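You operate a simulated robot arm through the tools that you are given. There is no shell and no other tool.

The job below is to be done with a simulated robot arm. You get a single attempt, and the scene is never put back.

Task
Rinse the grey sieve, put it away and drain the trough.
Fine: dunk it in the trough till no grit is left; it goes in the green drawer, closed again; pull the plug, let the trough run dry and leave the plug up; green sieve, jug, tap and teal handle stay. Where these are worked on the way, their far stop is far enough and under half their travel is too little: green drawer.
Where things are to end (x, y in the base frame): grey sieve within 60 mm of [1160, -240].

It is judged by the outcome, as a careful person would: the job done as asked, and still so three seconds after it is handed in. It fails if anything else is knocked over, pushed out of place, dropped, spilled or broken.

Robot
A 7-joint arm with a fingered hand, fixed in place. Base frame: the origin is at the foot of the arm, x ahead of it, y to its left, z up. Lengths are in mm, angles in degrees, forces in N, time in s.
With the tool pointing down near the work surface it reaches from about 440 to 880 mm from the base axis. Its first joint turns from -143.0 to 143.0 degrees. Payload 3 kg.
The TCP is the grasp point between the finger pads, 26 mm short of the fingertips. In the tool frame z runs along the fingers and y along their closing line. The gripper opens to 148 mm. The gripper's body begins 73 mm behind the TCP. The gripper is a hand of 3 fingers: y runs from the thumb to the fingers, the wrist lies at [0, 0, -229] in the tool frame, and closing takes about 1.5 s.
Orientation is that of the tool frame in the base frame, as a unit quaternion [x, y, z, w]. With the fingers straight down and closing along the base's y, the tool's x points along the base's -x, its y along +y and its z along -z.

Tools
- The arm moves only by the tool drive_tool. Its argument "moves" is a list of rows, each a list of 3 entries, a list of its own where there are three numbers: the shift along the base's x, y, z in m, then the turn, a rotation vector about the base's x, y, z in degrees, then the finger opening in m, from 0 to 0.148. In form: [[[x, y, z], [wx, wy, wz], claw], ...]. A call has 1 to 20 rows; each row shifts and turns the commanded pose from where the row before left it. Rows are played at 5 a second. More than 50 mm and 8.6 degrees between two rows, or a gripper value outside its range, and nothing of the call is played. A pose out of reach is approached as far as the arm can. The call stops where the force on the tool passes 40 N (or 10 N more than at its start, if that is more) or the arm is blocked; 0.2 s more then pass. The fingers move at their own pace (about 153 mm/s each) and stop on an object; they squeeze with about 30 N. The grip force told is the motor's: it shows also when the fingers shut on nothing. Time passes only in rows, and 0.2 s behind the last, so rows that do not move let the fingers close. The reply holds the time, the measured pose of the TCP, the force on the tool along the base axes, the opening and the grip force, in the units named above and with some noise, with the torque about the TCP (base axes, N m) and any sound that the robot's microphone picked up.
- Cameras (640 x 400 px; columns grow to the right, rows downward): "scene" is fixed at [407.7, -651.7, 1360.3]; the picture's right is [0.81, -0.59, 0.00], its down [-0.37, -0.51, -0.78] and it looks along [0.46, 0.63, -0.63] (base axes); focal length 316 px, centre (320, 200). "wrist" rides on the gripper at [68, -39, -90] in the tool frame; the picture's right is [0.50, 0.87, 0.00], its down [-0.66, 0.38, -0.65] and it looks along [-0.57, 0.33, 0.76] (tool axes); focal length 222 px, centre (320, 200).
- snapshot(camera): a new picture of that camera. It takes no simulated time.
- slide_trunk(by): slides the trunk up (or, below 0, down) by that many mm; the arm rides with it, the base frame stays. It gives what a move gives, with no picture.
- grasp_type(shape): the hand has 3 fingers and takes this shape, open, in about a second: jaw (thumb against the fingers, like two jaws); tri (thumb and two fingers); tip (a fingertip pinch); poke (one finger out to press); point (the index stretched); flat (the hand flat); cup (the hand cupped); fist (a fist). The gripper value then closes the fingers along that shape, each until it touches; the sizes above hold for jaw. It gives what a move gives, with no picture.
- point_at(camera, pixels): for up to 12 pixels [column, row] of the newest picture of that camera ("zoom" is the newest enlarged one), the place [x, y, z] in the base frame of the surface seen there, good to about 2 mm, but the place of the scene camera against the robot may be out by one fixed shift of up to 25 mm in any direction. It takes no simulated time.
- enlarge(camera, box): a new picture of the part [left, top, right, bottom] of that camera's present view, enlarged. It takes no simulated time.
- sign_off(): hands the job in; it is judged then, once.

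Leave the gripper open and the arm clear of the work at the hand-in unless told otherwise.

The tools are called after "Call:" as a command line: name --argument value ..., lists and objects as JSON in quotes. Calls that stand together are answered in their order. drive_tool: Moves the arm, as the interface text tells. Its arguments: {"type":"object","properties":{"moves":{"type":"array","items":{"type":"array"}}},"required":["moves"]} The other tools are called the same way: slide_trunk (by) slides the trunk up or down; grasp_type (shape) gives the hand a shape; snapshot (camera) takes a picture; point_at (camera, pixels) gives the place of the surface under pixels of a picture; enlarge (camera, box) takes an enlarged picture of a part of a camera's view; sign_off () hands the job in.

At the start:

```text
time_s: 0.0
tool_pos: [800.1, -423.5, 1165.4]
ee_rot: [0.002, 1.0, 0.001, -0.002]
ft_force: [-1.0, 0.4, 0.6]
torque: [0.01, -0.01, 0.01]
grip_width: 147.9
grasp_force: 0.1
shape: jaw
trunk travel left (down, up): [-675.0, 215.0]
```

scene: 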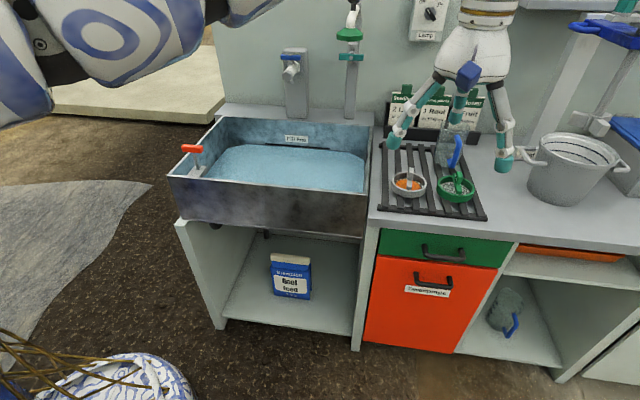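
wrist: 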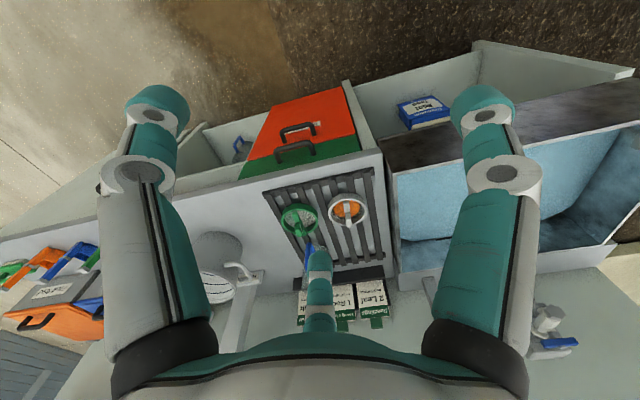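

I see the trough at left (scene about 270,165), a red plug handle at (192,150), a grey sieve with orange contents at (408,184), a green sieve at (456,188), and a green drawer at (443,248). I'll enlarge the parts to see detail first.

Call:
enlarge --camera "scene" --box '[360, 120, 520, 220]'

Call:
enlarge --camera "scene" --box '[160, 90, 400, 240]'

Call:
enlarge --camera "scene" --box '[360, 210, 520, 310]'

Call:
point_at --camera "scene" --pixels '[[408, 184], [395, 190], [456, 188], [192, 150], [196, 168], [265, 165], [440, 252], [460, 254], [432, 279], [445, 225], [270, 197], [452, 150]]'

```text
4.00 times, centred on (440, 170) of scene
```

zoom: 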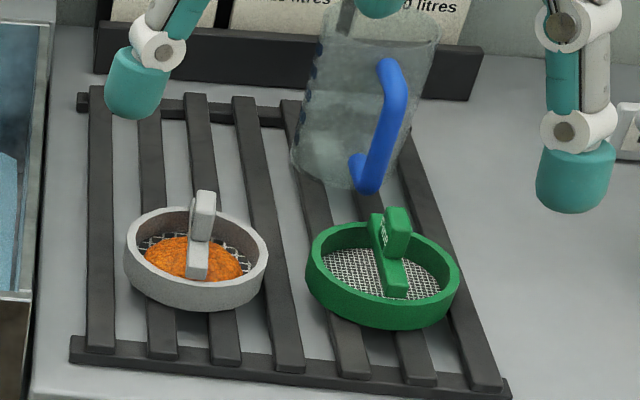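

```text
2.67 times, centred on (280, 165) of scene
```

zoom: 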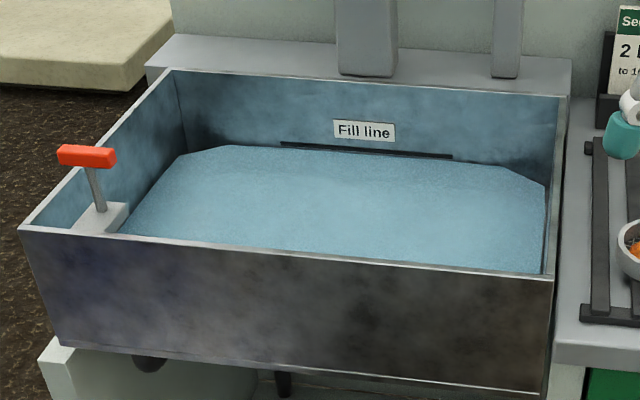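

```text
4.00 times, centred on (440, 260) of scene
```

zoom: 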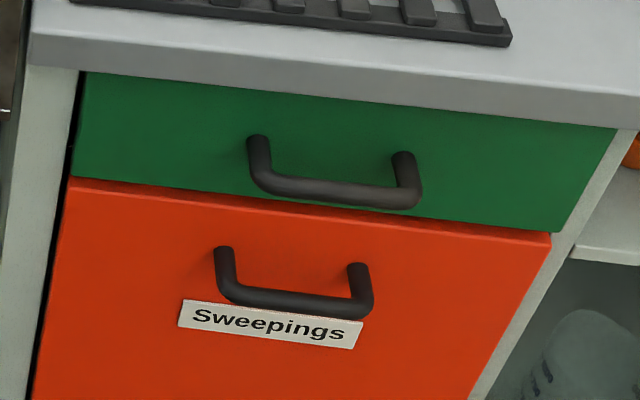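

```text
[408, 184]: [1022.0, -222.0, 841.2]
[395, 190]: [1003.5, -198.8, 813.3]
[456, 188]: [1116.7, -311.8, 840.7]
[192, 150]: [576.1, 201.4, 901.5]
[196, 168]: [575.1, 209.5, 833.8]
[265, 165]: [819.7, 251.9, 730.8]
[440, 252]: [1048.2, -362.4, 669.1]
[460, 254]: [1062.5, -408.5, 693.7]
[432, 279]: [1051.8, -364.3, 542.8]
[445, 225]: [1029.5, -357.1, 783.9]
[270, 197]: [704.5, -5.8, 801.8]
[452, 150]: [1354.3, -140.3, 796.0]
```

The sieve has a bar handle over the ring. The scene camera's position may be off by a fixed shift, so I'll read the same objects from the wrist camera: grey sieve (348,209), green sieve (299,218), drawer handles (296,131) and (292,150), and trough rim points.

Call:
enlarge --camera "wrist" --box '[240, 110, 400, 260]'

Call:
point_at --camera "wrist" --pixels '[[348, 209], [349, 205], [299, 219], [296, 131], [292, 150], [275, 250], [385, 160], [340, 87], [320, 180], [394, 170], [560, 150], [310, 252]]'

```text
2.67 times, centred on (320, 185) of wrist
```

zoom: 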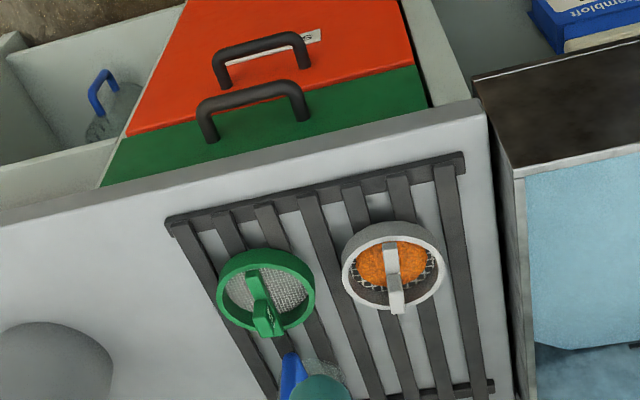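

```text
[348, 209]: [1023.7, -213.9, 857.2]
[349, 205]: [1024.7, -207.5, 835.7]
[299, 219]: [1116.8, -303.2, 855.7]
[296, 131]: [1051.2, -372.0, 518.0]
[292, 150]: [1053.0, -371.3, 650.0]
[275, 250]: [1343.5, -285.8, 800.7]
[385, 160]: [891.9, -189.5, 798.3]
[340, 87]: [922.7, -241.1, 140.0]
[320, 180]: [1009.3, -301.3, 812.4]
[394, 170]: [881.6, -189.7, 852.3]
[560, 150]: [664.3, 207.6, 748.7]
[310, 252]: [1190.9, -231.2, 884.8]
```

Readings roughly agree between the cameras (some offset to pin down). I'll enlarge the two sieves and the handles more closely.

Call:
enlarge --camera "wrist" --box '[320, 185, 376, 235]'

Call:
enlarge --camera "scene" --box '[384, 160, 432, 205]'

Call:
enlarge --camera "scene" --box '[165, 130, 235, 190]'

Call:
enlarge --camera "scene" --box '[260, 0, 460, 130]'

Call:
enlarge --camera "scene" --box '[500, 0, 640, 220]'

```text
8.00 times, centred on (348, 210) of wrist
```

zoom: 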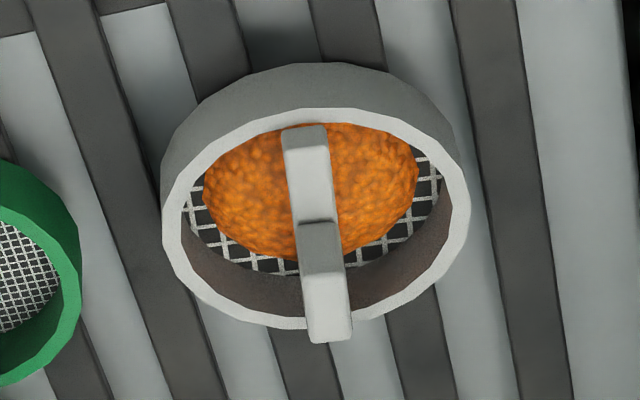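

```text
8.89 times, centred on (408, 182) of scene
```

zoom: 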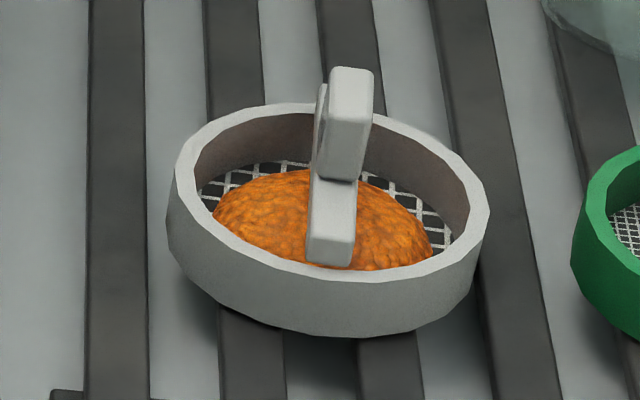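

```text
6.67 times, centred on (200, 160) of scene
```

zoom: 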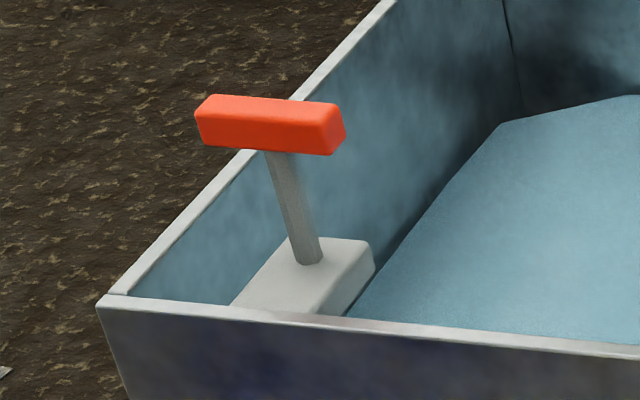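

```text
3.08 times, centred on (360, 65) of scene
```

zoom: 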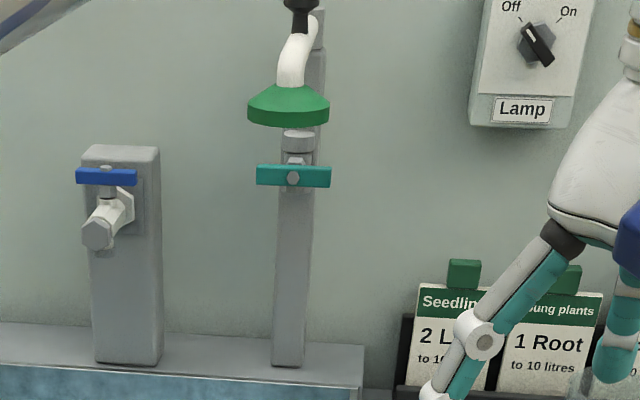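

```text
1.82 times, centred on (570, 110) of scene
```

zoom: 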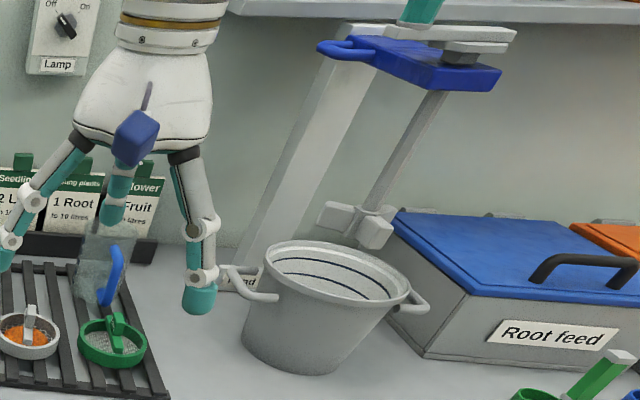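

The handle seems to be a post with a block on top. I'll measure points along it from the zoomed views to learn its shape and size.

Call:
enlarge --camera "wrist" --box '[320, 185, 376, 235]'

Call:
point_at --camera "zoom" --pixels '[[308, 138], [312, 170], [318, 210], [320, 230], [322, 245], [326, 270], [330, 300], [332, 325], [300, 115], [170, 210], [460, 200], [290, 318]]'

Call:
point_at --camera "zoom" --pixels '[[290, 150], [330, 150], [302, 240], [345, 240], [308, 310], [350, 310], [300, 80], [320, 350], [240, 170], [390, 180], [250, 260], [200, 200]]'

```text
8.00 times, centred on (348, 210) of wrist
```

zoom: 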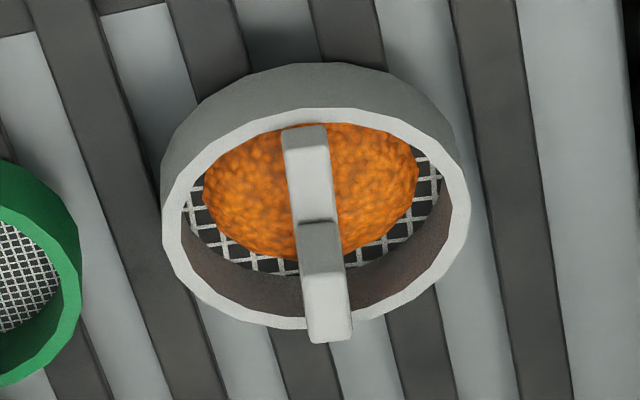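

```text
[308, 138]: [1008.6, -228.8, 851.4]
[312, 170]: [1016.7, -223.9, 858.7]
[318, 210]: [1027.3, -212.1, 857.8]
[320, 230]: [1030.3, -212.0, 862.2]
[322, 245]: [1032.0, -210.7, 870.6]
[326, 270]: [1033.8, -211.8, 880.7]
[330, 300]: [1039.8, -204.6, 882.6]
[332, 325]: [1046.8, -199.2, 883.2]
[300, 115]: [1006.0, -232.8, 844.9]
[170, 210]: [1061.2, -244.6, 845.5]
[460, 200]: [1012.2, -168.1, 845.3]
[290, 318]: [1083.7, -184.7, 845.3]
```

```text
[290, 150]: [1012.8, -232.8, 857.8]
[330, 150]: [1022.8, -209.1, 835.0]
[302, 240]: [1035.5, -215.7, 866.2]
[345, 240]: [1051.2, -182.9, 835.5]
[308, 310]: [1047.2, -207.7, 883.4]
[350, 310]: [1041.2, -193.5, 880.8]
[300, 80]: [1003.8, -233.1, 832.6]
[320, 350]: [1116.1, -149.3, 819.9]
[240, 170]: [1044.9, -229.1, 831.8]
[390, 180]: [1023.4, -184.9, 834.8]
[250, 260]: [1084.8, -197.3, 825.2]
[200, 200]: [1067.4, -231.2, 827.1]
```

The handle is a bar across the ring (top z≈858) with a grip block in the middle (top z≈883) at about (1040,-205); the ring rim is at z≈845. Next I'll measure the drawer handle and front plane from the wrist camera.

Call:
enlarge --camera "wrist" --box '[260, 110, 370, 180]'

Call:
point_at --camera "zoom" --pixels '[[165, 230], [200, 205], [230, 225], [270, 215], [310, 200], [335, 175], [350, 200], [100, 290], [470, 190], [250, 250], [120, 310], [500, 230]]'

Call:
enlarge --camera "scene" --box '[370, 220, 520, 310]'

Call:
point_at --camera "zoom" --pixels '[[228, 130], [240, 160], [240, 175], [300, 180], [380, 190], [400, 190], [395, 155], [60, 60], [560, 130], [300, 100], [120, 220], [500, 300]]'

```text
5.71 times, centred on (315, 145) of wrist
```

zoom: 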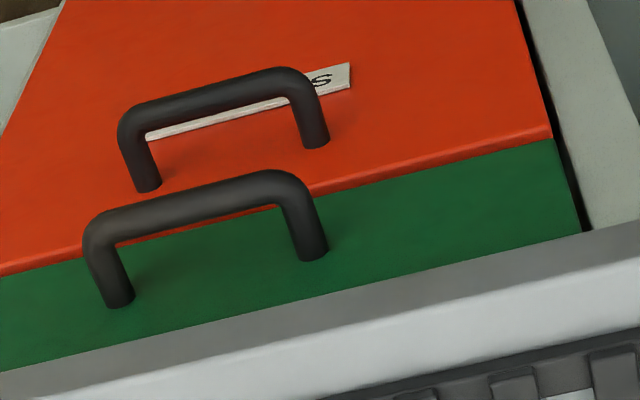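

```text
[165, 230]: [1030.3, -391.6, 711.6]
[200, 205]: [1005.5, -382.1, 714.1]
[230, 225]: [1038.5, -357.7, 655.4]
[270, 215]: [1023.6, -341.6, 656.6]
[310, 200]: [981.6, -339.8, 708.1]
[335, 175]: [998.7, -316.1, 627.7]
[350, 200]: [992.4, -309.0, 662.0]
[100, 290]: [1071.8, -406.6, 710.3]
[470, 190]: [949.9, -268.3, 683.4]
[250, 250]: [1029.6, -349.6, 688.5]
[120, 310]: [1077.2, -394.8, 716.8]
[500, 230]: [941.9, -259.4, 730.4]
```

```text
4.27 times, centred on (445, 265) of scene
```

zoom: 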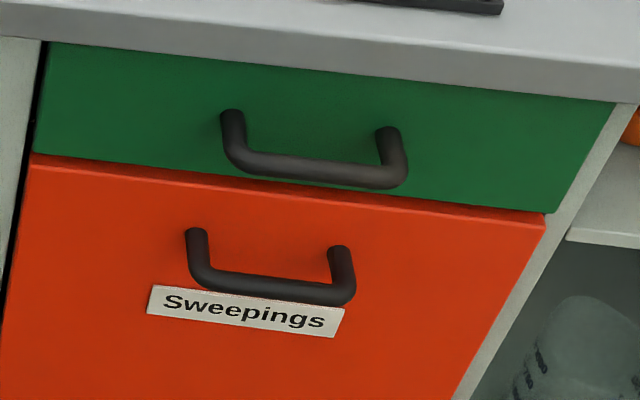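

```text
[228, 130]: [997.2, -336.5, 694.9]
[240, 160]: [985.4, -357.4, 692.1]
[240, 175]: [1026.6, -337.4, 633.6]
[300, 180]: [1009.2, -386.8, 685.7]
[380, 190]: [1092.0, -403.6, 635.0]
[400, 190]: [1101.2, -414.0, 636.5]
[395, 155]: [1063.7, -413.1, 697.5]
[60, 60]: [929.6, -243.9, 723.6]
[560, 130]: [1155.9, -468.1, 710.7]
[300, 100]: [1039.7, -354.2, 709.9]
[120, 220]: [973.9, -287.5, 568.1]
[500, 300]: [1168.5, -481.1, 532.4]
```

The front runs at about 45° (its outward normal points toward the robot). I'll check the surroundings (shelf, stand, pot, wall) so I know the free space before any motion.

Call:
point_at --camera "scene" --pixels '[[600, 30], [580, 5], [570, 150], [540, 150], [348, 35], [290, 60], [430, 12], [300, 30], [625, 130], [580, 80], [530, 60], [460, 135]]'

Call:
point_at --camera "scene" --pixels '[[220, 120], [372, 127], [367, 192], [170, 177], [372, 140], [210, 125], [295, 138], [480, 218], [385, 208], [470, 140], [380, 215], [635, 248]]'

```text
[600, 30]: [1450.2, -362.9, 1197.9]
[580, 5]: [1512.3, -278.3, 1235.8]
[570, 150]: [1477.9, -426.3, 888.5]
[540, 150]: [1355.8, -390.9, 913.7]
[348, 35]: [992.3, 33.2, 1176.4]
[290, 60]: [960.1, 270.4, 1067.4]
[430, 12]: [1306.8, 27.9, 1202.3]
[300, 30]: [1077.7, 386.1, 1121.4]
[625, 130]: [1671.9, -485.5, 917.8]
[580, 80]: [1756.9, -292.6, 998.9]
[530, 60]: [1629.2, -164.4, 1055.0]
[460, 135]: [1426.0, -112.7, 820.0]
```

```text
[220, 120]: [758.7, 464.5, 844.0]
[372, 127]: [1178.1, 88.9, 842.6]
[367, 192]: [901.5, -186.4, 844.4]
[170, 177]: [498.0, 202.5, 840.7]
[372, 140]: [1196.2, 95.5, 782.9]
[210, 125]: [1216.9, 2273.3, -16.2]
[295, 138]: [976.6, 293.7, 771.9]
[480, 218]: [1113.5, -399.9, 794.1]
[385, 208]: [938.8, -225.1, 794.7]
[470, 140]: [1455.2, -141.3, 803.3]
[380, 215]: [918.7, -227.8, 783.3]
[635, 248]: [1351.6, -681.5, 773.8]
```

Trough rim is z≈845, spanning a wide area to the left; a shower rose hangs near (992,33,1176). To understand the hand, I'll close the fingers to 40 mm in the air and look.

Call:
drive_tool --moves '[[[0, 0, 0], [0, 0, 0], 0.04], [[0, 0, 0], [0, 0, 0], 0.04], [[0, 0, 0], [0, 0, 0], 0.04], [[0, 0, 0], [0, 0, 0], 0.04], [[0, 0, 0], [0, 0, 0], 0.04]]'

Call:
snapshot --camera "wrist"

Call:
enlarge --camera "scene" --box '[360, 0, 560, 180]'

```text
time_s: 1.2
tool_pos: [799.3, -423.0, 1165.1]
ee_rot: [0.002, 1.0, 0.001, -0.002]
ft_force: [-0.5, 0.0, 0.1]
torque: [-0.03, 0.01, 0.01]
grip_width: 40.4
grasp_force: 0.0
shape: jaw
trunk travel left (down, up): [-675.0, 215.0]
```

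```text
taken
```

wrist: 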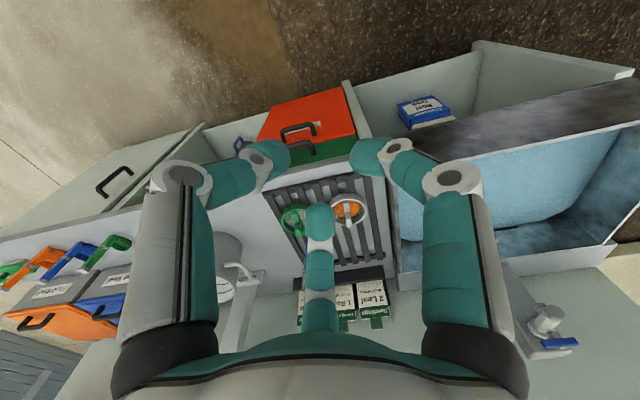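

```text
2.22 times, centred on (460, 90) of scene
```

zoom: 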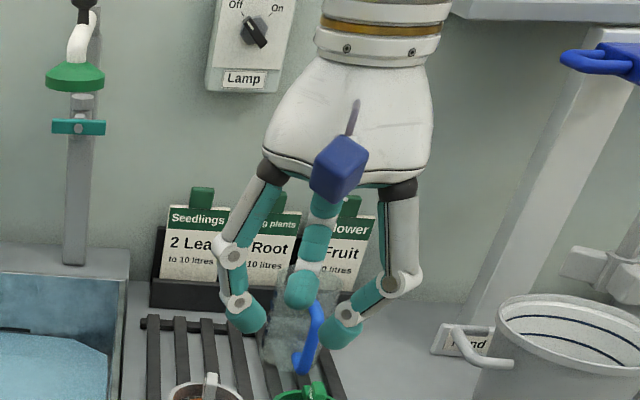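

The fingers curl in at roughly 120° spacing. I'll explicitly command the jaw shape to see whether the spread changes.

Call:
grasp_type --shape "jaw"

Call:
snapshot --camera "wrist"

```text
time_s: 2.1
tool_pos: [799.7, -423.8, 1165.7]
ee_rot: [0.003, 1.0, 0.001, -0.002]
ft_force: [0.2, 0.2, 1.2]
torque: [-0.02, -0.03, 0.01]
grip_width: 148.0
grasp_force: 0.0
shape: jaw
trunk travel left (down, up): [-675.0, 215.0]
```

```text
taken
```

wrist: 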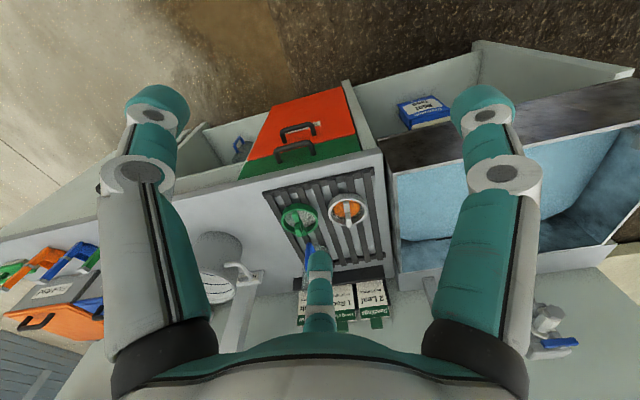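

Jaw really is a three-way spread here. I'll try the "tip" and "tri" shapes and look at how the fingers sit, since a thinner pinch may suit the handles.

Call:
grasp_type --shape "tip"

Call:
snapshot --camera "wrist"

Call:
enlarge --camera "scene" --box '[360, 0, 560, 180]'

Call:
drive_tool --moves '[[[0, 0, 0], [0, 0, 0], 0.02], [[0, 0, 0], [0, 0, 0], 0.02], [[0, 0, 0], [0, 0, 0], 0.02], [[0, 0, 0], [0, 0, 0], 0.02], [[0, 0, 0], [0, 0, 0], 0.02], [[0, 0, 0], [0, 0, 0], 0.02]]'

Call:
snapshot --camera "wrist"

Call:
enlarge --camera "scene" --box '[360, 0, 560, 180]'

```text
time_s: 3.0
tool_pos: [799.1, -423.8, 1165.9]
ee_rot: [0.003, 1.0, 0.001, -0.001]
ft_force: [0.3, 0.7, -0.3]
torque: [-0.03, -0.01, 0.01]
grip_width: 148.1
grasp_force: 0.1
shape: tip
trunk travel left (down, up): [-675.0, 215.0]
```

```text
taken
```

wrist: 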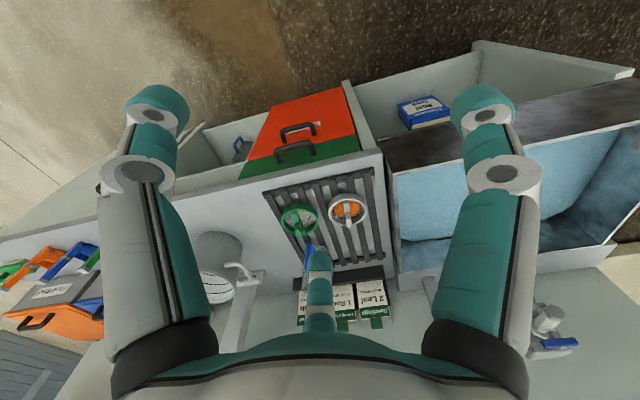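

```text
2.22 times, centred on (460, 90) of scene
```

zoom: 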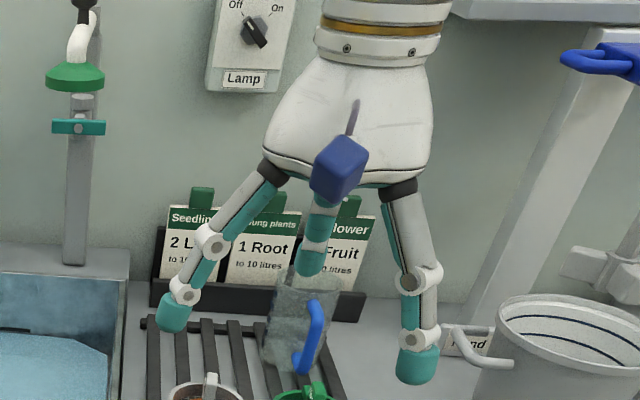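

```text
time_s: 4.4
tool_pos: [799.0, -423.6, 1165.8]
ee_rot: [0.002, 1.0, 0.002, -0.002]
ft_force: [0.1, -0.6, -0.2]
torque: [0.01, 0.02, -0.01]
grip_width: 20.2
grasp_force: 0.0
shape: tip
trunk travel left (down, up): [-675.0, 215.0]
```

```text
taken
```

wrist: 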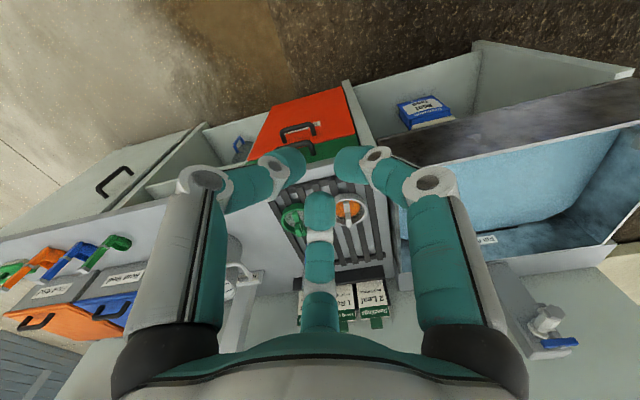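

```text
2.22 times, centred on (460, 90) of scene
```

zoom: 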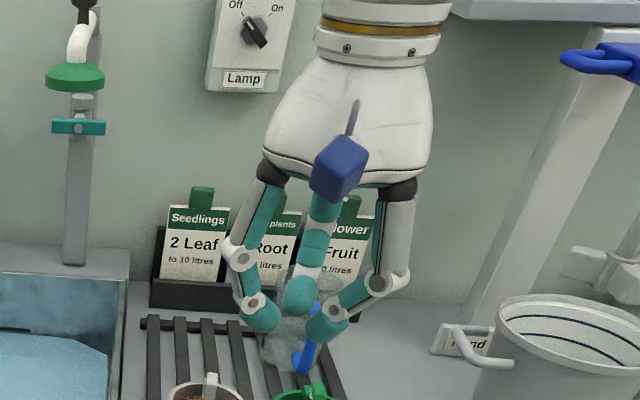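

All shapes share the three-way layout, "tip" makes a narrow pinch. Now I want the arm geometry for reach: I'll measure points on the arm visible at upper left of the scene picture.

Call:
snapshot --camera "scene"

Call:
point_at --camera "scene" --pixels '[[100, 20], [30, 80], [20, 15], [130, 50], [200, 10], [240, 8], [5, 5], [60, 30], [150, 10], [45, 110], [485, 8], [465, 40]]'

```text
taken
```

scene: 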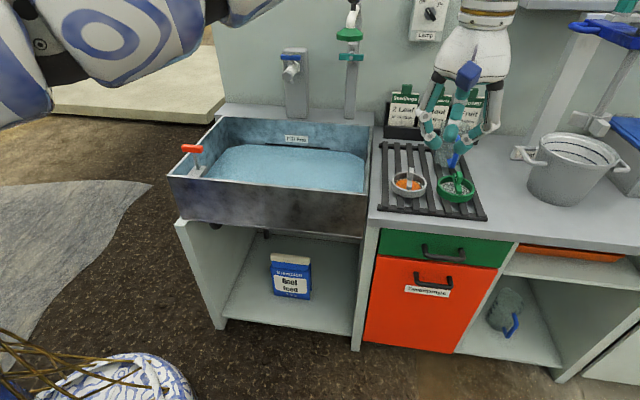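

```text
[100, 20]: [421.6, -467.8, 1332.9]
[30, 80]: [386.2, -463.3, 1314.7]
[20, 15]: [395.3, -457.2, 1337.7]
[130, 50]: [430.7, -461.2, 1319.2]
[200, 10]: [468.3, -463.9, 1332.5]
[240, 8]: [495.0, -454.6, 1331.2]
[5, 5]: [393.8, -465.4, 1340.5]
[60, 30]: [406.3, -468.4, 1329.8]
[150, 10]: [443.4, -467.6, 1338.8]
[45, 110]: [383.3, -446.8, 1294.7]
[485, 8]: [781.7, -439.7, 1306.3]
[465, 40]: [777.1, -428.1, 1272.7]
```

The arm's elbow sits near (400,-470,1330) with room all round. I'll lower the trunk 200 mm; the hand (800,-423) hangs in front of the counter edge there, so it is free.

Call:
slide_trunk --by -200

Call:
snapshot --camera "scene"

Call:
snapshot --camera "wrist"

```text
time_s: 6.6
tool_pos: [799.5, -424.2, 966.8]
ee_rot: [0.003, 1.0, 0.001, -0.002]
ft_force: [0.0, -0.3, -0.1]
torque: [0.0, 0.02, -0.01]
grip_width: 20.4
grasp_force: 0.0
shape: tip
trunk travel left (down, up): [-475.0, 415.0]
```

```text
taken
```

scene: 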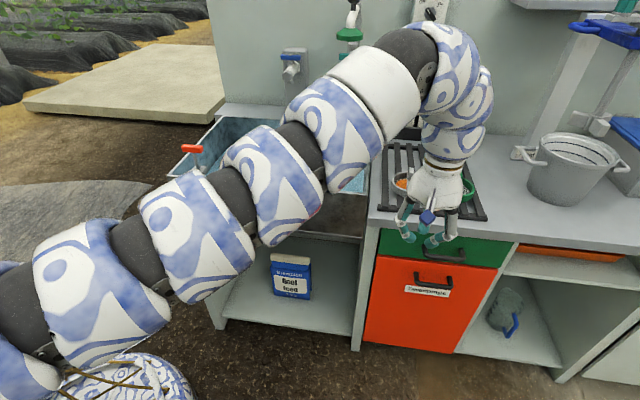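

```text
taken
```

wrist: 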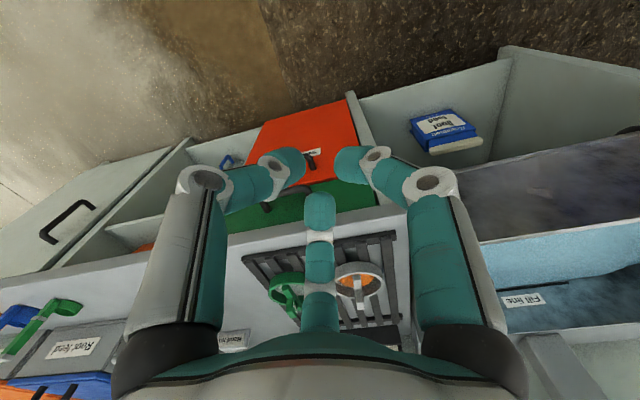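

The arm now shows fully from lower left to the wrist. I'll measure points along it to work out link geometry.

Call:
point_at --camera "scene" --pixels '[[20, 340], [95, 285], [135, 260], [195, 235], [235, 195], [275, 180], [305, 145], [345, 125], [400, 65], [440, 60], [450, 130], [440, 180]]'

```text
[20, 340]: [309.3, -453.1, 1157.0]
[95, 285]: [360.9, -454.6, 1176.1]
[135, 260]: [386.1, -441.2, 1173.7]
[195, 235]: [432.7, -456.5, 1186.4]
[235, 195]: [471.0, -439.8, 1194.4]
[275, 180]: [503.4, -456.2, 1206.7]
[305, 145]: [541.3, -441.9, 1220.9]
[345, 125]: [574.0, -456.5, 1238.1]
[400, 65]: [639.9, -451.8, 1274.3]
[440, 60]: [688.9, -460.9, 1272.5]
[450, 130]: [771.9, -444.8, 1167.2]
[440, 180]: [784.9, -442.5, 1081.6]
```

The arm isn't stretched yet. I'll test reach: rise to z≈1050, then move toward a point above and short of the sieve, staying well above everything, and see how far it gets.

Call:
drive_tool --moves '[[[0, 0, 0.042], [0, 0, 0], 0.02], [[0, 0, 0.042], [0, 0, 0], 0.02], [[0.032, 0.029, 0], [0, 0, 0], 0.02], [[0.032, 0.029, 0], [0, 0, 0], 0.02], [[0.032, 0.029, 0], [0, 0, 0], 0.02], [[0.032, 0.029, 0], [0, 0, 0], 0.02], [[0.032, 0.029, 0], [0, 0, 0], 0.02], [[0, 0, 0], [0, 0, 0], 0.02]]'

Call:
snapshot --camera "wrist"

Call:
snapshot --camera "scene"

```text
time_s: 8.4
tool_pos: [943.9, -283.8, 1048.8]
ee_rot: [0.002, 1.0, -0.001, -0.002]
ft_force: [0.0, 0.3, -0.1]
torque: [-0.02, -0.01, 0.0]
grip_width: 20.1
grasp_force: 0.2
shape: tip
out of reach, approached as far as the arm can: row 7
trunk travel left (down, up): [-475.0, 415.0]
```

```text
taken
```

wrist: 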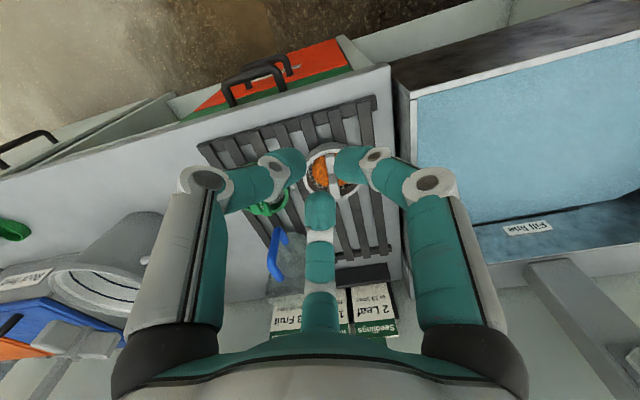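

```text
taken
```

scene: 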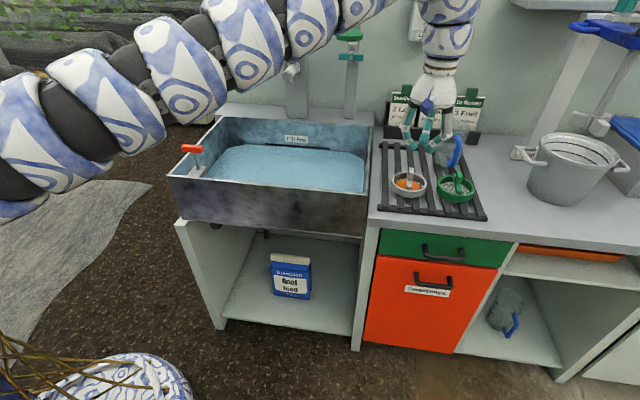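

With the tool straight down at this height the arm reaches about 986 mm from the axis. I'll check whether it reaches further when lower: down 100 mm, then outward. Below here is only the empty front of the rack, the sieves are >100 mm away and lower.

Call:
drive_tool --moves '[[[0, 0, -0.04], [0, 0, 0], 0.02], [[0, 0, -0.04], [0, 0, 0], 0.02], [[0, 0, -0.02], [0, 0, 0], 0.02], [[0.02, -0.006, 0], [0, 0, 0], 0.02], [[0.02, -0.006, 0], [0, 0, 0], 0.02], [[0, 0, 0], [0, 0, 0], 0.02]]'

Call:
snapshot --camera "wrist"

```text
time_s: 9.8
tool_pos: [952.4, -288.2, 949.3]
ee_rot: [0.003, 1.0, 0.001, -0.001]
ft_force: [-0.3, -0.2, 0.1]
torque: [-0.02, -0.01, 0.01]
grip_width: 19.9
grasp_force: 0.1
shape: tip
out of reach, approached as far as the arm can: row 4, 5
trunk travel left (down, up): [-475.0, 415.0]
```

```text
taken
```

wrist: 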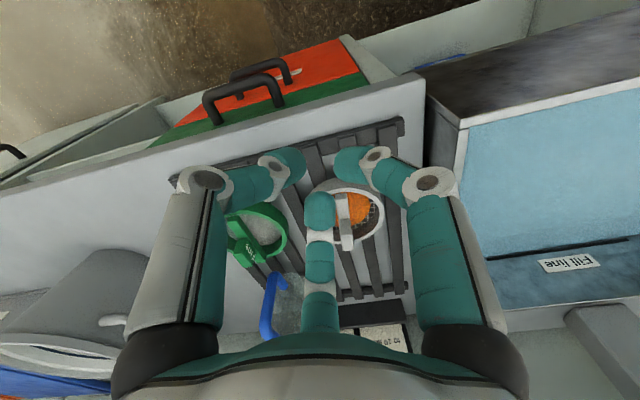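

Lower is slightly better: 995 mm, with best wrist height about z=1139 at this trunk setting. The sieve (≈1061 mm out) therefore needs a forward tilt. Let me take a closer look at the grey sieve handle, now near (345,215) in the wrist view.

Call:
enlarge --camera "wrist" --box '[290, 160, 400, 260]'

Call:
enlarge --camera "wrist" --box '[200, 180, 320, 320]'

```text
4.00 times, centred on (345, 210) of wrist
```

zoom: 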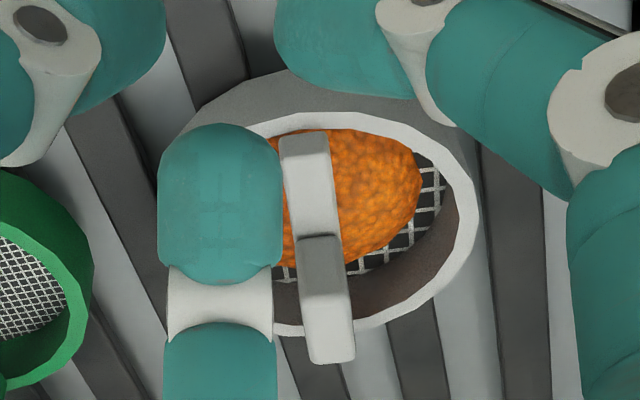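

```text
2.86 times, centred on (260, 250) of wrist
```

zoom: 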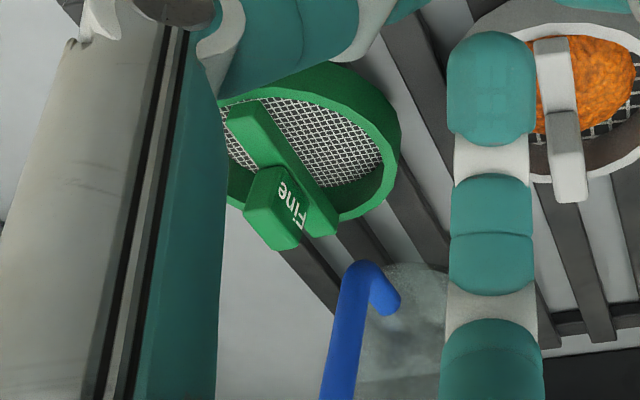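

The handle is a bar across the ring with a block standing on its middle. I'll measure the grey block precisely from this nearer view.

Call:
enlarge --camera "wrist" --box '[315, 185, 375, 255]'

Call:
point_at --camera "wrist" --pixels '[[341, 195], [345, 210], [343, 217], [344, 225], [345, 235], [347, 248], [341, 235], [352, 235], [340, 222], [350, 222], [338, 205], [346, 202]]'

Call:
point_at --camera "wrist" --pixels '[[382, 210], [378, 195], [365, 190], [378, 230], [360, 243], [325, 188], [365, 205], [372, 215], [330, 178], [352, 215], [373, 244], [370, 183]]'

```text
5.71 times, centred on (345, 220) of wrist
```

zoom: 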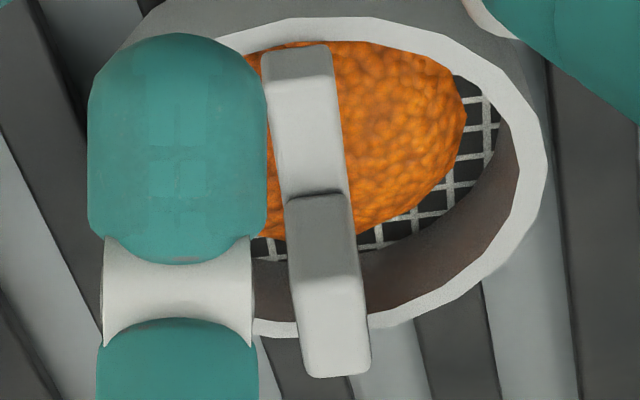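

```text
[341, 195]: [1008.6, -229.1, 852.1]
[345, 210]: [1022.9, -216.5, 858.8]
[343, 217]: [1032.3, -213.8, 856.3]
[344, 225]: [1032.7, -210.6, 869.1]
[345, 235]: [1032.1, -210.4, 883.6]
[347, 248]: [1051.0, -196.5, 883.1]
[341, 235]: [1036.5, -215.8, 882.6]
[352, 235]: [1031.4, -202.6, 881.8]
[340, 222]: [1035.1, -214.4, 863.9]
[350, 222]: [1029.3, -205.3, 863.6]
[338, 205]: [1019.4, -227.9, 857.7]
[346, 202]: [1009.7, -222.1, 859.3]
```

```text
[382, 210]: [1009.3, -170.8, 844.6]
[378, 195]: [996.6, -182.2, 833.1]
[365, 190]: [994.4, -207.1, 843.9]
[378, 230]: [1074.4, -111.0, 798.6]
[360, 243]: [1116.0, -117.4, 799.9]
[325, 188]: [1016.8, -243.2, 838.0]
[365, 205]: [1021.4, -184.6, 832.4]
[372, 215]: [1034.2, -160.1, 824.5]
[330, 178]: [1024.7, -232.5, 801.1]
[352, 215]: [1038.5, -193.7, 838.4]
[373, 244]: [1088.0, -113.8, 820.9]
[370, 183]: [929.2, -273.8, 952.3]
```

The block spans about 14 mm wide, 25 mm long (z 858–883), centre near (1040,-203). Now the green drawer's handle, at about (245,95) in this nearer wrist view.

Call:
enlarge --camera "wrist" --box '[180, 40, 320, 140]'

```text
4.00 times, centred on (250, 90) of wrist
```

zoom: 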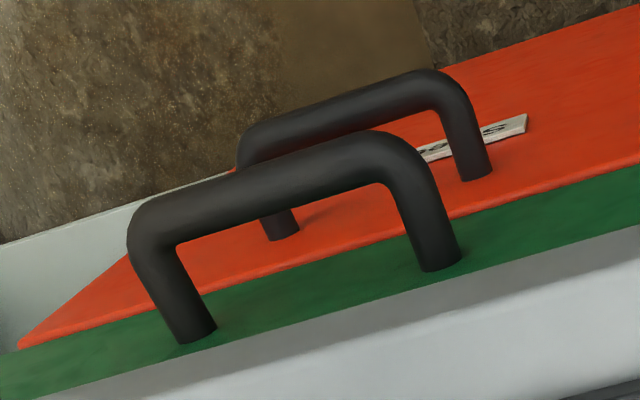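

Call:
point_at --camera "zoom" --pixels '[[150, 225], [200, 205], [250, 188], [300, 170], [350, 152], [400, 160], [160, 270], [190, 320], [430, 220], [440, 255], [300, 190], [300, 150]]'

Call:
point_at --camera "zoom" --pixels '[[250, 205], [250, 172], [300, 275], [100, 340], [560, 215], [300, 310], [300, 340], [560, 250], [560, 290], [420, 80], [330, 255], [620, 190]]'

```text
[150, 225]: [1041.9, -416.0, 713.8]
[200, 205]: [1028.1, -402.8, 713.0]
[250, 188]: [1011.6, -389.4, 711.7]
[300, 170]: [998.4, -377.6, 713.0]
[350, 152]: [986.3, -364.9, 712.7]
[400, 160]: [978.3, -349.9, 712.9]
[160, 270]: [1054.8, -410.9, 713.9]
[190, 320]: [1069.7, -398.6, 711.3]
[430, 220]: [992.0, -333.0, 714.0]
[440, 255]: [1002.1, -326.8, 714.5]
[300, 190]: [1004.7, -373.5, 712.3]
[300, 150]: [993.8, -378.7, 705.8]
```

```text
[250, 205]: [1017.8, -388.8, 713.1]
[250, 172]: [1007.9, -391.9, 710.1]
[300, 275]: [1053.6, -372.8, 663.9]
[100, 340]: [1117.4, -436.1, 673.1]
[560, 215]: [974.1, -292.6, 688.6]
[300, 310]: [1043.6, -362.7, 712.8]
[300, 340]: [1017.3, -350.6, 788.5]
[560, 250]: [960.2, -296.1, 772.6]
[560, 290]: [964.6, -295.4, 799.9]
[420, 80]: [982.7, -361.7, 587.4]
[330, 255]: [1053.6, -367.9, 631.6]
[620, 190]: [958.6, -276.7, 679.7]
```

Handle bar: centre about (1010,-388), z≈706, 14 mm thick, 34 mm clear of the drawer face. I plan to grip it with the hand horizontal, which needs the arm lower. Let me check what stands at lower left (vase and twigs at (130,380), (40,370)) so that the arm does not hit it.

Call:
snapshot --camera "scene"

Call:
point_at --camera "scene" --pixels '[[130, 380], [150, 365], [40, 370], [10, 345], [100, 395], [80, 380], [60, 300], [10, 385]]'

```text
taken
```

scene: 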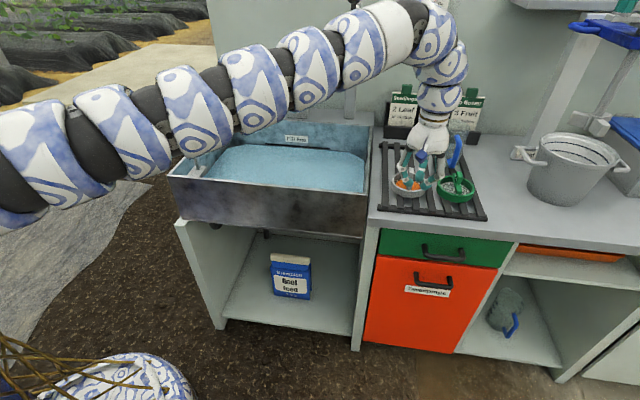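

```text
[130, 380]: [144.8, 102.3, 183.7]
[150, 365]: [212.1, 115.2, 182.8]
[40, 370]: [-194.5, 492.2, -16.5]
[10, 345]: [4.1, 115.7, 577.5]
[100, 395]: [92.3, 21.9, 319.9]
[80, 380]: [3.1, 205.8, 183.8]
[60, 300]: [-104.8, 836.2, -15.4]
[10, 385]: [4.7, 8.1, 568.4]
```

That is the robot's own pedestal, so nothing is in the way. I'll retreat from over the counter to in front of it, rising a little, then pitch the hand by 90° so the fingers point along (0.906, 0.423) toward the drawer face.

Call:
drive_tool --moves '[[[-0.0324, -0.0324, 0.012], [0, 0, 0], 0.02], [[-0.0324, -0.0324, 0.012], [0, 0, 0], 0.02], [[-0.0324, -0.0324, 0.012], [0, 0, 0], 0.02], [[-0.0324, -0.0324, 0.012], [0, 0, 0], 0.02], [[-0.0324, -0.0324, 0.012], [0, 0, 0], 0.02], [[0, 0, 0], [0, 0, 0], 0.02]]'

Call:
grasp_type --shape "jaw"

Call:
drive_tool --moves '[[[0, 0, 0], [3.46, -7.41, 0], 0.08], [[0, 0, 0], [3.46, -7.41, 0], 0.08], [[0, 0, 0], [3.46, -7.41, 0], 0.08], [[0, 0, 0], [3.46, -7.41, 0], 0.08], [[0, 0, 0], [3.46, -7.41, 0], 0.08], [[0, 0, 0], [3.46, -7.41, 0], 0.08], [[0, 0, 0], [3.46, -7.41, 0], 0.08], [[0, 0, 0], [3.46, -7.41, 0], 0.08], [[0, 0, 0], [3.46, -7.41, 0], 0.08], [[0, 0, 0], [3.46, -7.41, 0], 0.08], [[0, 0, 0], [3.46, -7.41, 0], 0.08], [[0, 0, 0], [0, 0, 0], 0.08]]'

Call:
snapshot --camera "scene"

Call:
snapshot --camera "wrist"

```text
time_s: 11.2
tool_pos: [789.1, -453.6, 1008.2]
ee_rot: [0.002, 1.0, 0.001, -0.002]
ft_force: [-2.3, -3.6, 0.0]
torque: [0.37, -0.12, 0.03]
grip_width: 20.0
grasp_force: 0.0
shape: tip
trunk travel left (down, up): [-475.0, 415.0]
```

```text
time_s: 12.1
tool_pos: [792.5, -443.5, 1007.5]
ee_rot: [-0.003, 1.0, 0.001, -0.001]
ft_force: [-0.8, -0.9, 0.0]
torque: [0.02, 0.0, 0.03]
grip_width: 147.9
grasp_force: 0.1
shape: jaw
trunk travel left (down, up): [-475.0, 415.0]
```

```text
time_s: 14.7
tool_pos: [790.2, -451.3, 1008.5]
ee_rot: [0.003, 1.0, 0.013, 0.019]
ft_force: [0.4, 0.4, -0.3]
torque: [-0.02, 0.0, -0.04]
grip_width: 80.8
grasp_force: 0.2
shape: jaw
out of reach, approached as far as the arm can: row 1, 2, 3, 4, 5, 6, 7, 8, 9, 10, 11
trunk travel left (down, up): [-475.0, 415.0]
```

```text
taken
```

scene: 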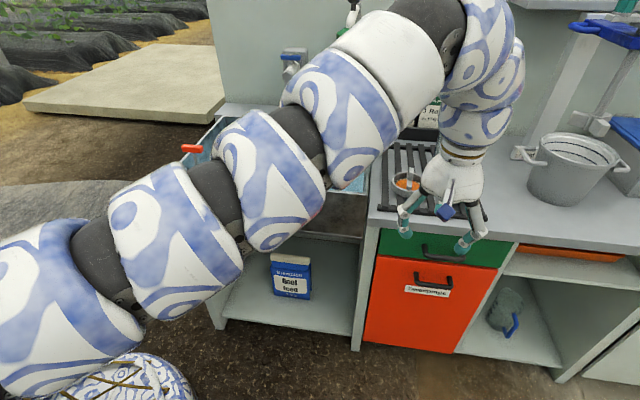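

```text
taken
```

wrist: 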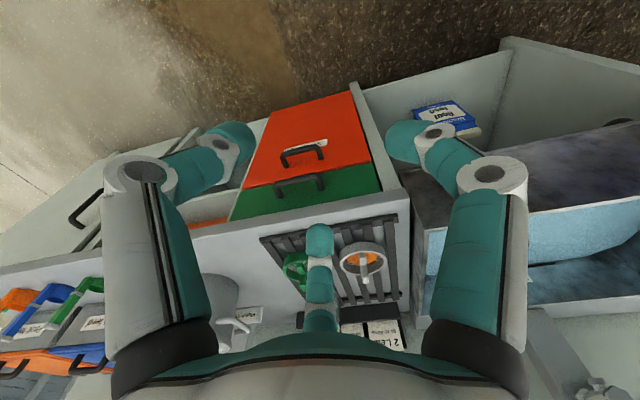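

The pitch stalled after about 3° ("out of reach"), so the wrist is near some joint limit in this posture. I'll probe small turns to learn which directions are free: about base y, then about base x.

Call:
drive_tool --moves '[[[0, 0, 0], [0, -5, 0], 0.08], [[0, 0, 0], [0, -5, 0], 0.08], [[0, 0, 0], [0, 0, 0], 0.08]]'

Call:
drive_tool --moves '[[[0, 0, 0], [-5, 0, 0], 0.08], [[0, 0, 0], [-5, 0, 0], 0.08], [[0, 0, 0], [0, 0, 0], 0.08]]'

Call:
drive_tool --moves '[[[0, 0, 0], [0, 0, 8], 0.08], [[0, 0, 0], [0, 0, 8], 0.08], [[0, 0, 0], [0, 0, 0], 0.08]]'

```text
time_s: 15.5
tool_pos: [791.1, -451.1, 1009.2]
ee_rot: [0.003, 1.0, 0.012, 0.018]
ft_force: [0.2, 0.0, -0.9]
torque: [-0.02, 0.0, 0.05]
grip_width: 80.7
grasp_force: 0.0
shape: jaw
out of reach, approached as far as the arm can: row 1, 2
trunk travel left (down, up): [-475.0, 415.0]
```

```text
time_s: 16.3
tool_pos: [790.6, -451.0, 1007.8]
ee_rot: [0.003, 1.0, 0.012, 0.018]
ft_force: [-0.7, 0.9, -0.2]
torque: [0.01, -0.01, 0.03]
grip_width: 80.8
grasp_force: 0.0
shape: jaw
out of reach, approached as far as the arm can: row 1, 2
trunk travel left (down, up): [-475.0, 415.0]
```

```text
time_s: 17.1
tool_pos: [789.9, -450.2, 1009.2]
ee_rot: [-0.136, 0.991, 0.015, 0.016]
ft_force: [0.2, 0.8, 0.3]
torque: [0.0, 0.01, 0.01]
grip_width: 80.5
grasp_force: 0.1
shape: jaw
trunk travel left (down, up): [-475.0, 415.0]
```

Yaw is free, outward tilt is blocked. I'll try the opposite tilts (inward, and toward +y).

Call:
drive_tool --moves '[[[0, 0, 0], [0, 6, 0], 0.08], [[0, 0, 0], [0, 6, 0], 0.08], [[0, 0, 0], [0, 0, 0], 0.08]]'

Call:
drive_tool --moves '[[[0, 0, 0], [6, 0, 0], 0.08], [[0, 0, 0], [6, 0, 0], 0.08], [[0, 0, 0], [0, 0, 0], 0.08]]'

Call:
drive_tool --moves '[[[0, 0, 0], [-6, 0, 0], 0.08], [[0, 0, 0], [-6, 0, 0], 0.08], [[0, 0, 0], [-6, 0, 0], 0.08], [[0, 0, 0], [-6, 0, 0], 0.08], [[0, 0, 0], [0, 0, 0], 0.08]]'

```text
time_s: 17.9
tool_pos: [791.2, -448.6, 1008.3]
ee_rot: [-0.134, 0.987, 0.028, -0.088]
ft_force: [-0.2, 0.4, 0.0]
torque: [-0.02, 0.01, 0.0]
grip_width: 80.6
grasp_force: 0.1
shape: jaw
trunk travel left (down, up): [-475.0, 415.0]
```

```text
time_s: 18.7
tool_pos: [791.0, -450.1, 1008.5]
ee_rot: [-0.143, 0.978, 0.132, -0.072]
ft_force: [0.1, 2.0, 0.2]
torque: [-0.01, -0.03, -0.01]
grip_width: 80.4
grasp_force: 0.0
shape: jaw
trunk travel left (down, up): [-475.0, 415.0]
```

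```text
time_s: 19.9
tool_pos: [790.2, -449.5, 1008.8]
ee_rot: [-0.124, 0.984, -0.076, -0.1]
ft_force: [0.1, -0.6, 1.0]
torque: [0.01, -0.03, 0.01]
grip_width: 80.5
grasp_force: 0.1
shape: jaw
trunk travel left (down, up): [-475.0, 415.0]
```

Inward and sideways tilts work; outward does not with the TCP held still. I'll check if tilting about the wrist (moving the TCP outward with the turn) is allowed: first restore vertical, then three 6° outward steps.

Call:
drive_tool --moves '[[[0, 0, 0], [5.1, -5.15, 0], 0.08], [[0, 0, 0], [5.1, -5.15, 0], 0.08], [[0, 0, 0], [0, 0, 0], 0.08]]'

Call:
drive_tool --moves '[[[0.0209, -0.0118, 0.001], [-2.95, -5.2, 0], 0.08], [[0.0209, -0.0118, 0.004], [-2.95, -5.2, 0], 0.08], [[0.0209, -0.0118, 0.006], [-2.95, -5.2, 0], 0.08], [[0, 0, 0], [0, 0, 0], 0.08]]'

```text
time_s: 20.7
tool_pos: [789.9, -450.6, 1008.0]
ee_rot: [-0.125, 0.992, 0.003, -0.001]
ft_force: [-0.5, 0.1, 0.5]
torque: [0.0, 0.01, 0.01]
grip_width: 80.4
grasp_force: 0.1
shape: jaw
trunk travel left (down, up): [-475.0, 415.0]
```

```text
time_s: 21.7
tool_pos: [852.9, -485.9, 1019.1]
ee_rot: [-0.124, 0.98, -0.091, 0.124]
ft_force: [0.4, -0.2, -1.4]
torque: [0.09, 0.04, 0.02]
grip_width: 80.2
grasp_force: 0.0
shape: jaw
trunk travel left (down, up): [-475.0, 415.0]
```

Tilting about a fixed wrist works (18° so far). I'll continue this way, swinging the hand up to horizontal, pointing along (0.906, 0.423), keeping the wrist point at about (792,-452,1237); the hand stays well above the counter.

Call:
drive_tool --moves '[[[0.0271, 0.0148, 0.0076], [3.264, -6.991, 1.999], 0.08], [[0.0254, 0.0152, 0.0117], [3.264, -6.991, 1.999], 0.08], [[0.0232, 0.0153, 0.0155], [3.264, -6.991, 1.999], 0.08], [[0.0206, 0.015, 0.0191], [3.264, -6.991, 1.999], 0.08], [[0.0176, 0.0146, 0.0222], [3.264, -6.991, 1.999], 0.08], [[0.0142, 0.0138, 0.025], [3.264, -6.991, 1.999], 0.08], [[0.0105, 0.0127, 0.0272], [3.264, -6.991, 1.999], 0.08], [[0.0067, 0.0114, 0.0289], [3.264, -6.991, 1.999], 0.08], [[0.0027, 0.0098, 0.0301], [3.264, -6.991, 1.999], 0.08], [[-0.0014, 0.0082, 0.0307], [3.264, -6.991, 1.999], 0.08], [[0, 0, 0], [0, 0, 0], 0.08]]'

Call:
snapshot --camera "scene"

Call:
snapshot --camera "wrist"

```text
time_s: 24.1
tool_pos: [999.6, -354.9, 1239.2]
ee_rot: [-0.169, 0.686, 0.138, 0.694]
ft_force: [0.9, -0.5, 0.3]
torque: [0.05, 0.02, -0.01]
grip_width: 80.5
grasp_force: 0.2
shape: jaw
trunk travel left (down, up): [-475.0, 415.0]
```

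```text
taken
```

scene: 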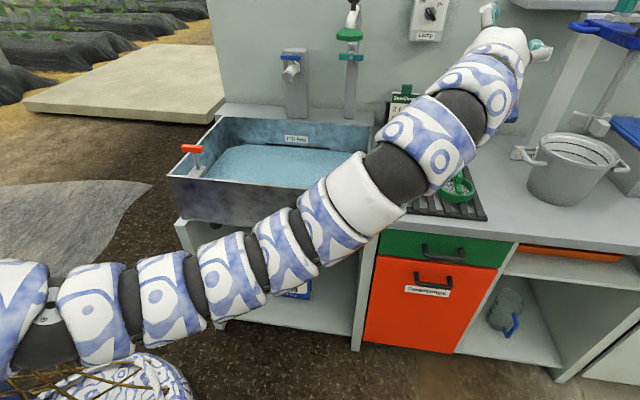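

```text
taken
```

wrist: 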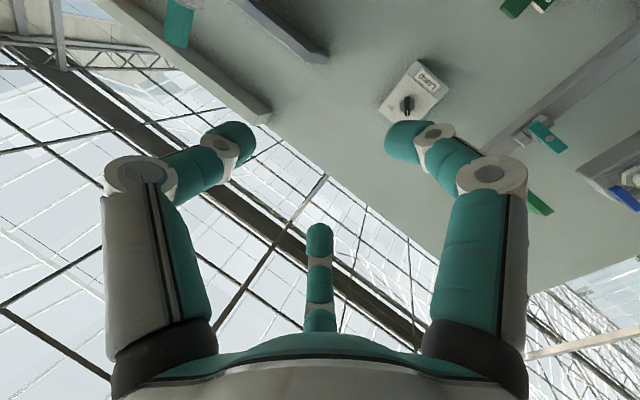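

Horizontal is reached. Now I'll pull back in front of the counter to about (874,-452), lower 130 mm with the arm, then check before sliding the trunk down to handle height.

Call:
drive_tool --moves '[[[-0.0313, -0.0242, 0], [0, 0, 0], 0.08], [[-0.0313, -0.0242, 0], [0, 0, 0], 0.08], [[-0.0313, -0.0242, 0], [0, 0, 0], 0.08], [[-0.0313, -0.0242, 0], [0, 0, 0], 0.08], [[0, 0, -0.035], [0, 0, 0], 0.08], [[0, 0, -0.035], [0, 0, 0], 0.08], [[0, 0, -0.035], [0, 0, 0], 0.08], [[0, 0, -0.025], [0, 0, 0], 0.08], [[0, 0, 0], [0, 0, 0], 0.08]]'

Call:
snapshot --camera "scene"

```text
time_s: 26.1
tool_pos: [873.4, -451.2, 1108.9]
ee_rot: [-0.17, 0.687, 0.138, 0.693]
ft_force: [0.1, -0.5, 0.7]
torque: [0.05, -0.02, -0.03]
grip_width: 80.6
grasp_force: 0.0
shape: jaw
trunk travel left (down, up): [-475.0, 415.0]
```

```text
taken
```

scene: 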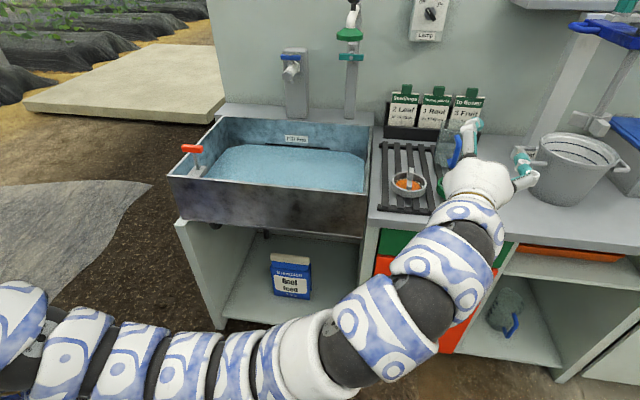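

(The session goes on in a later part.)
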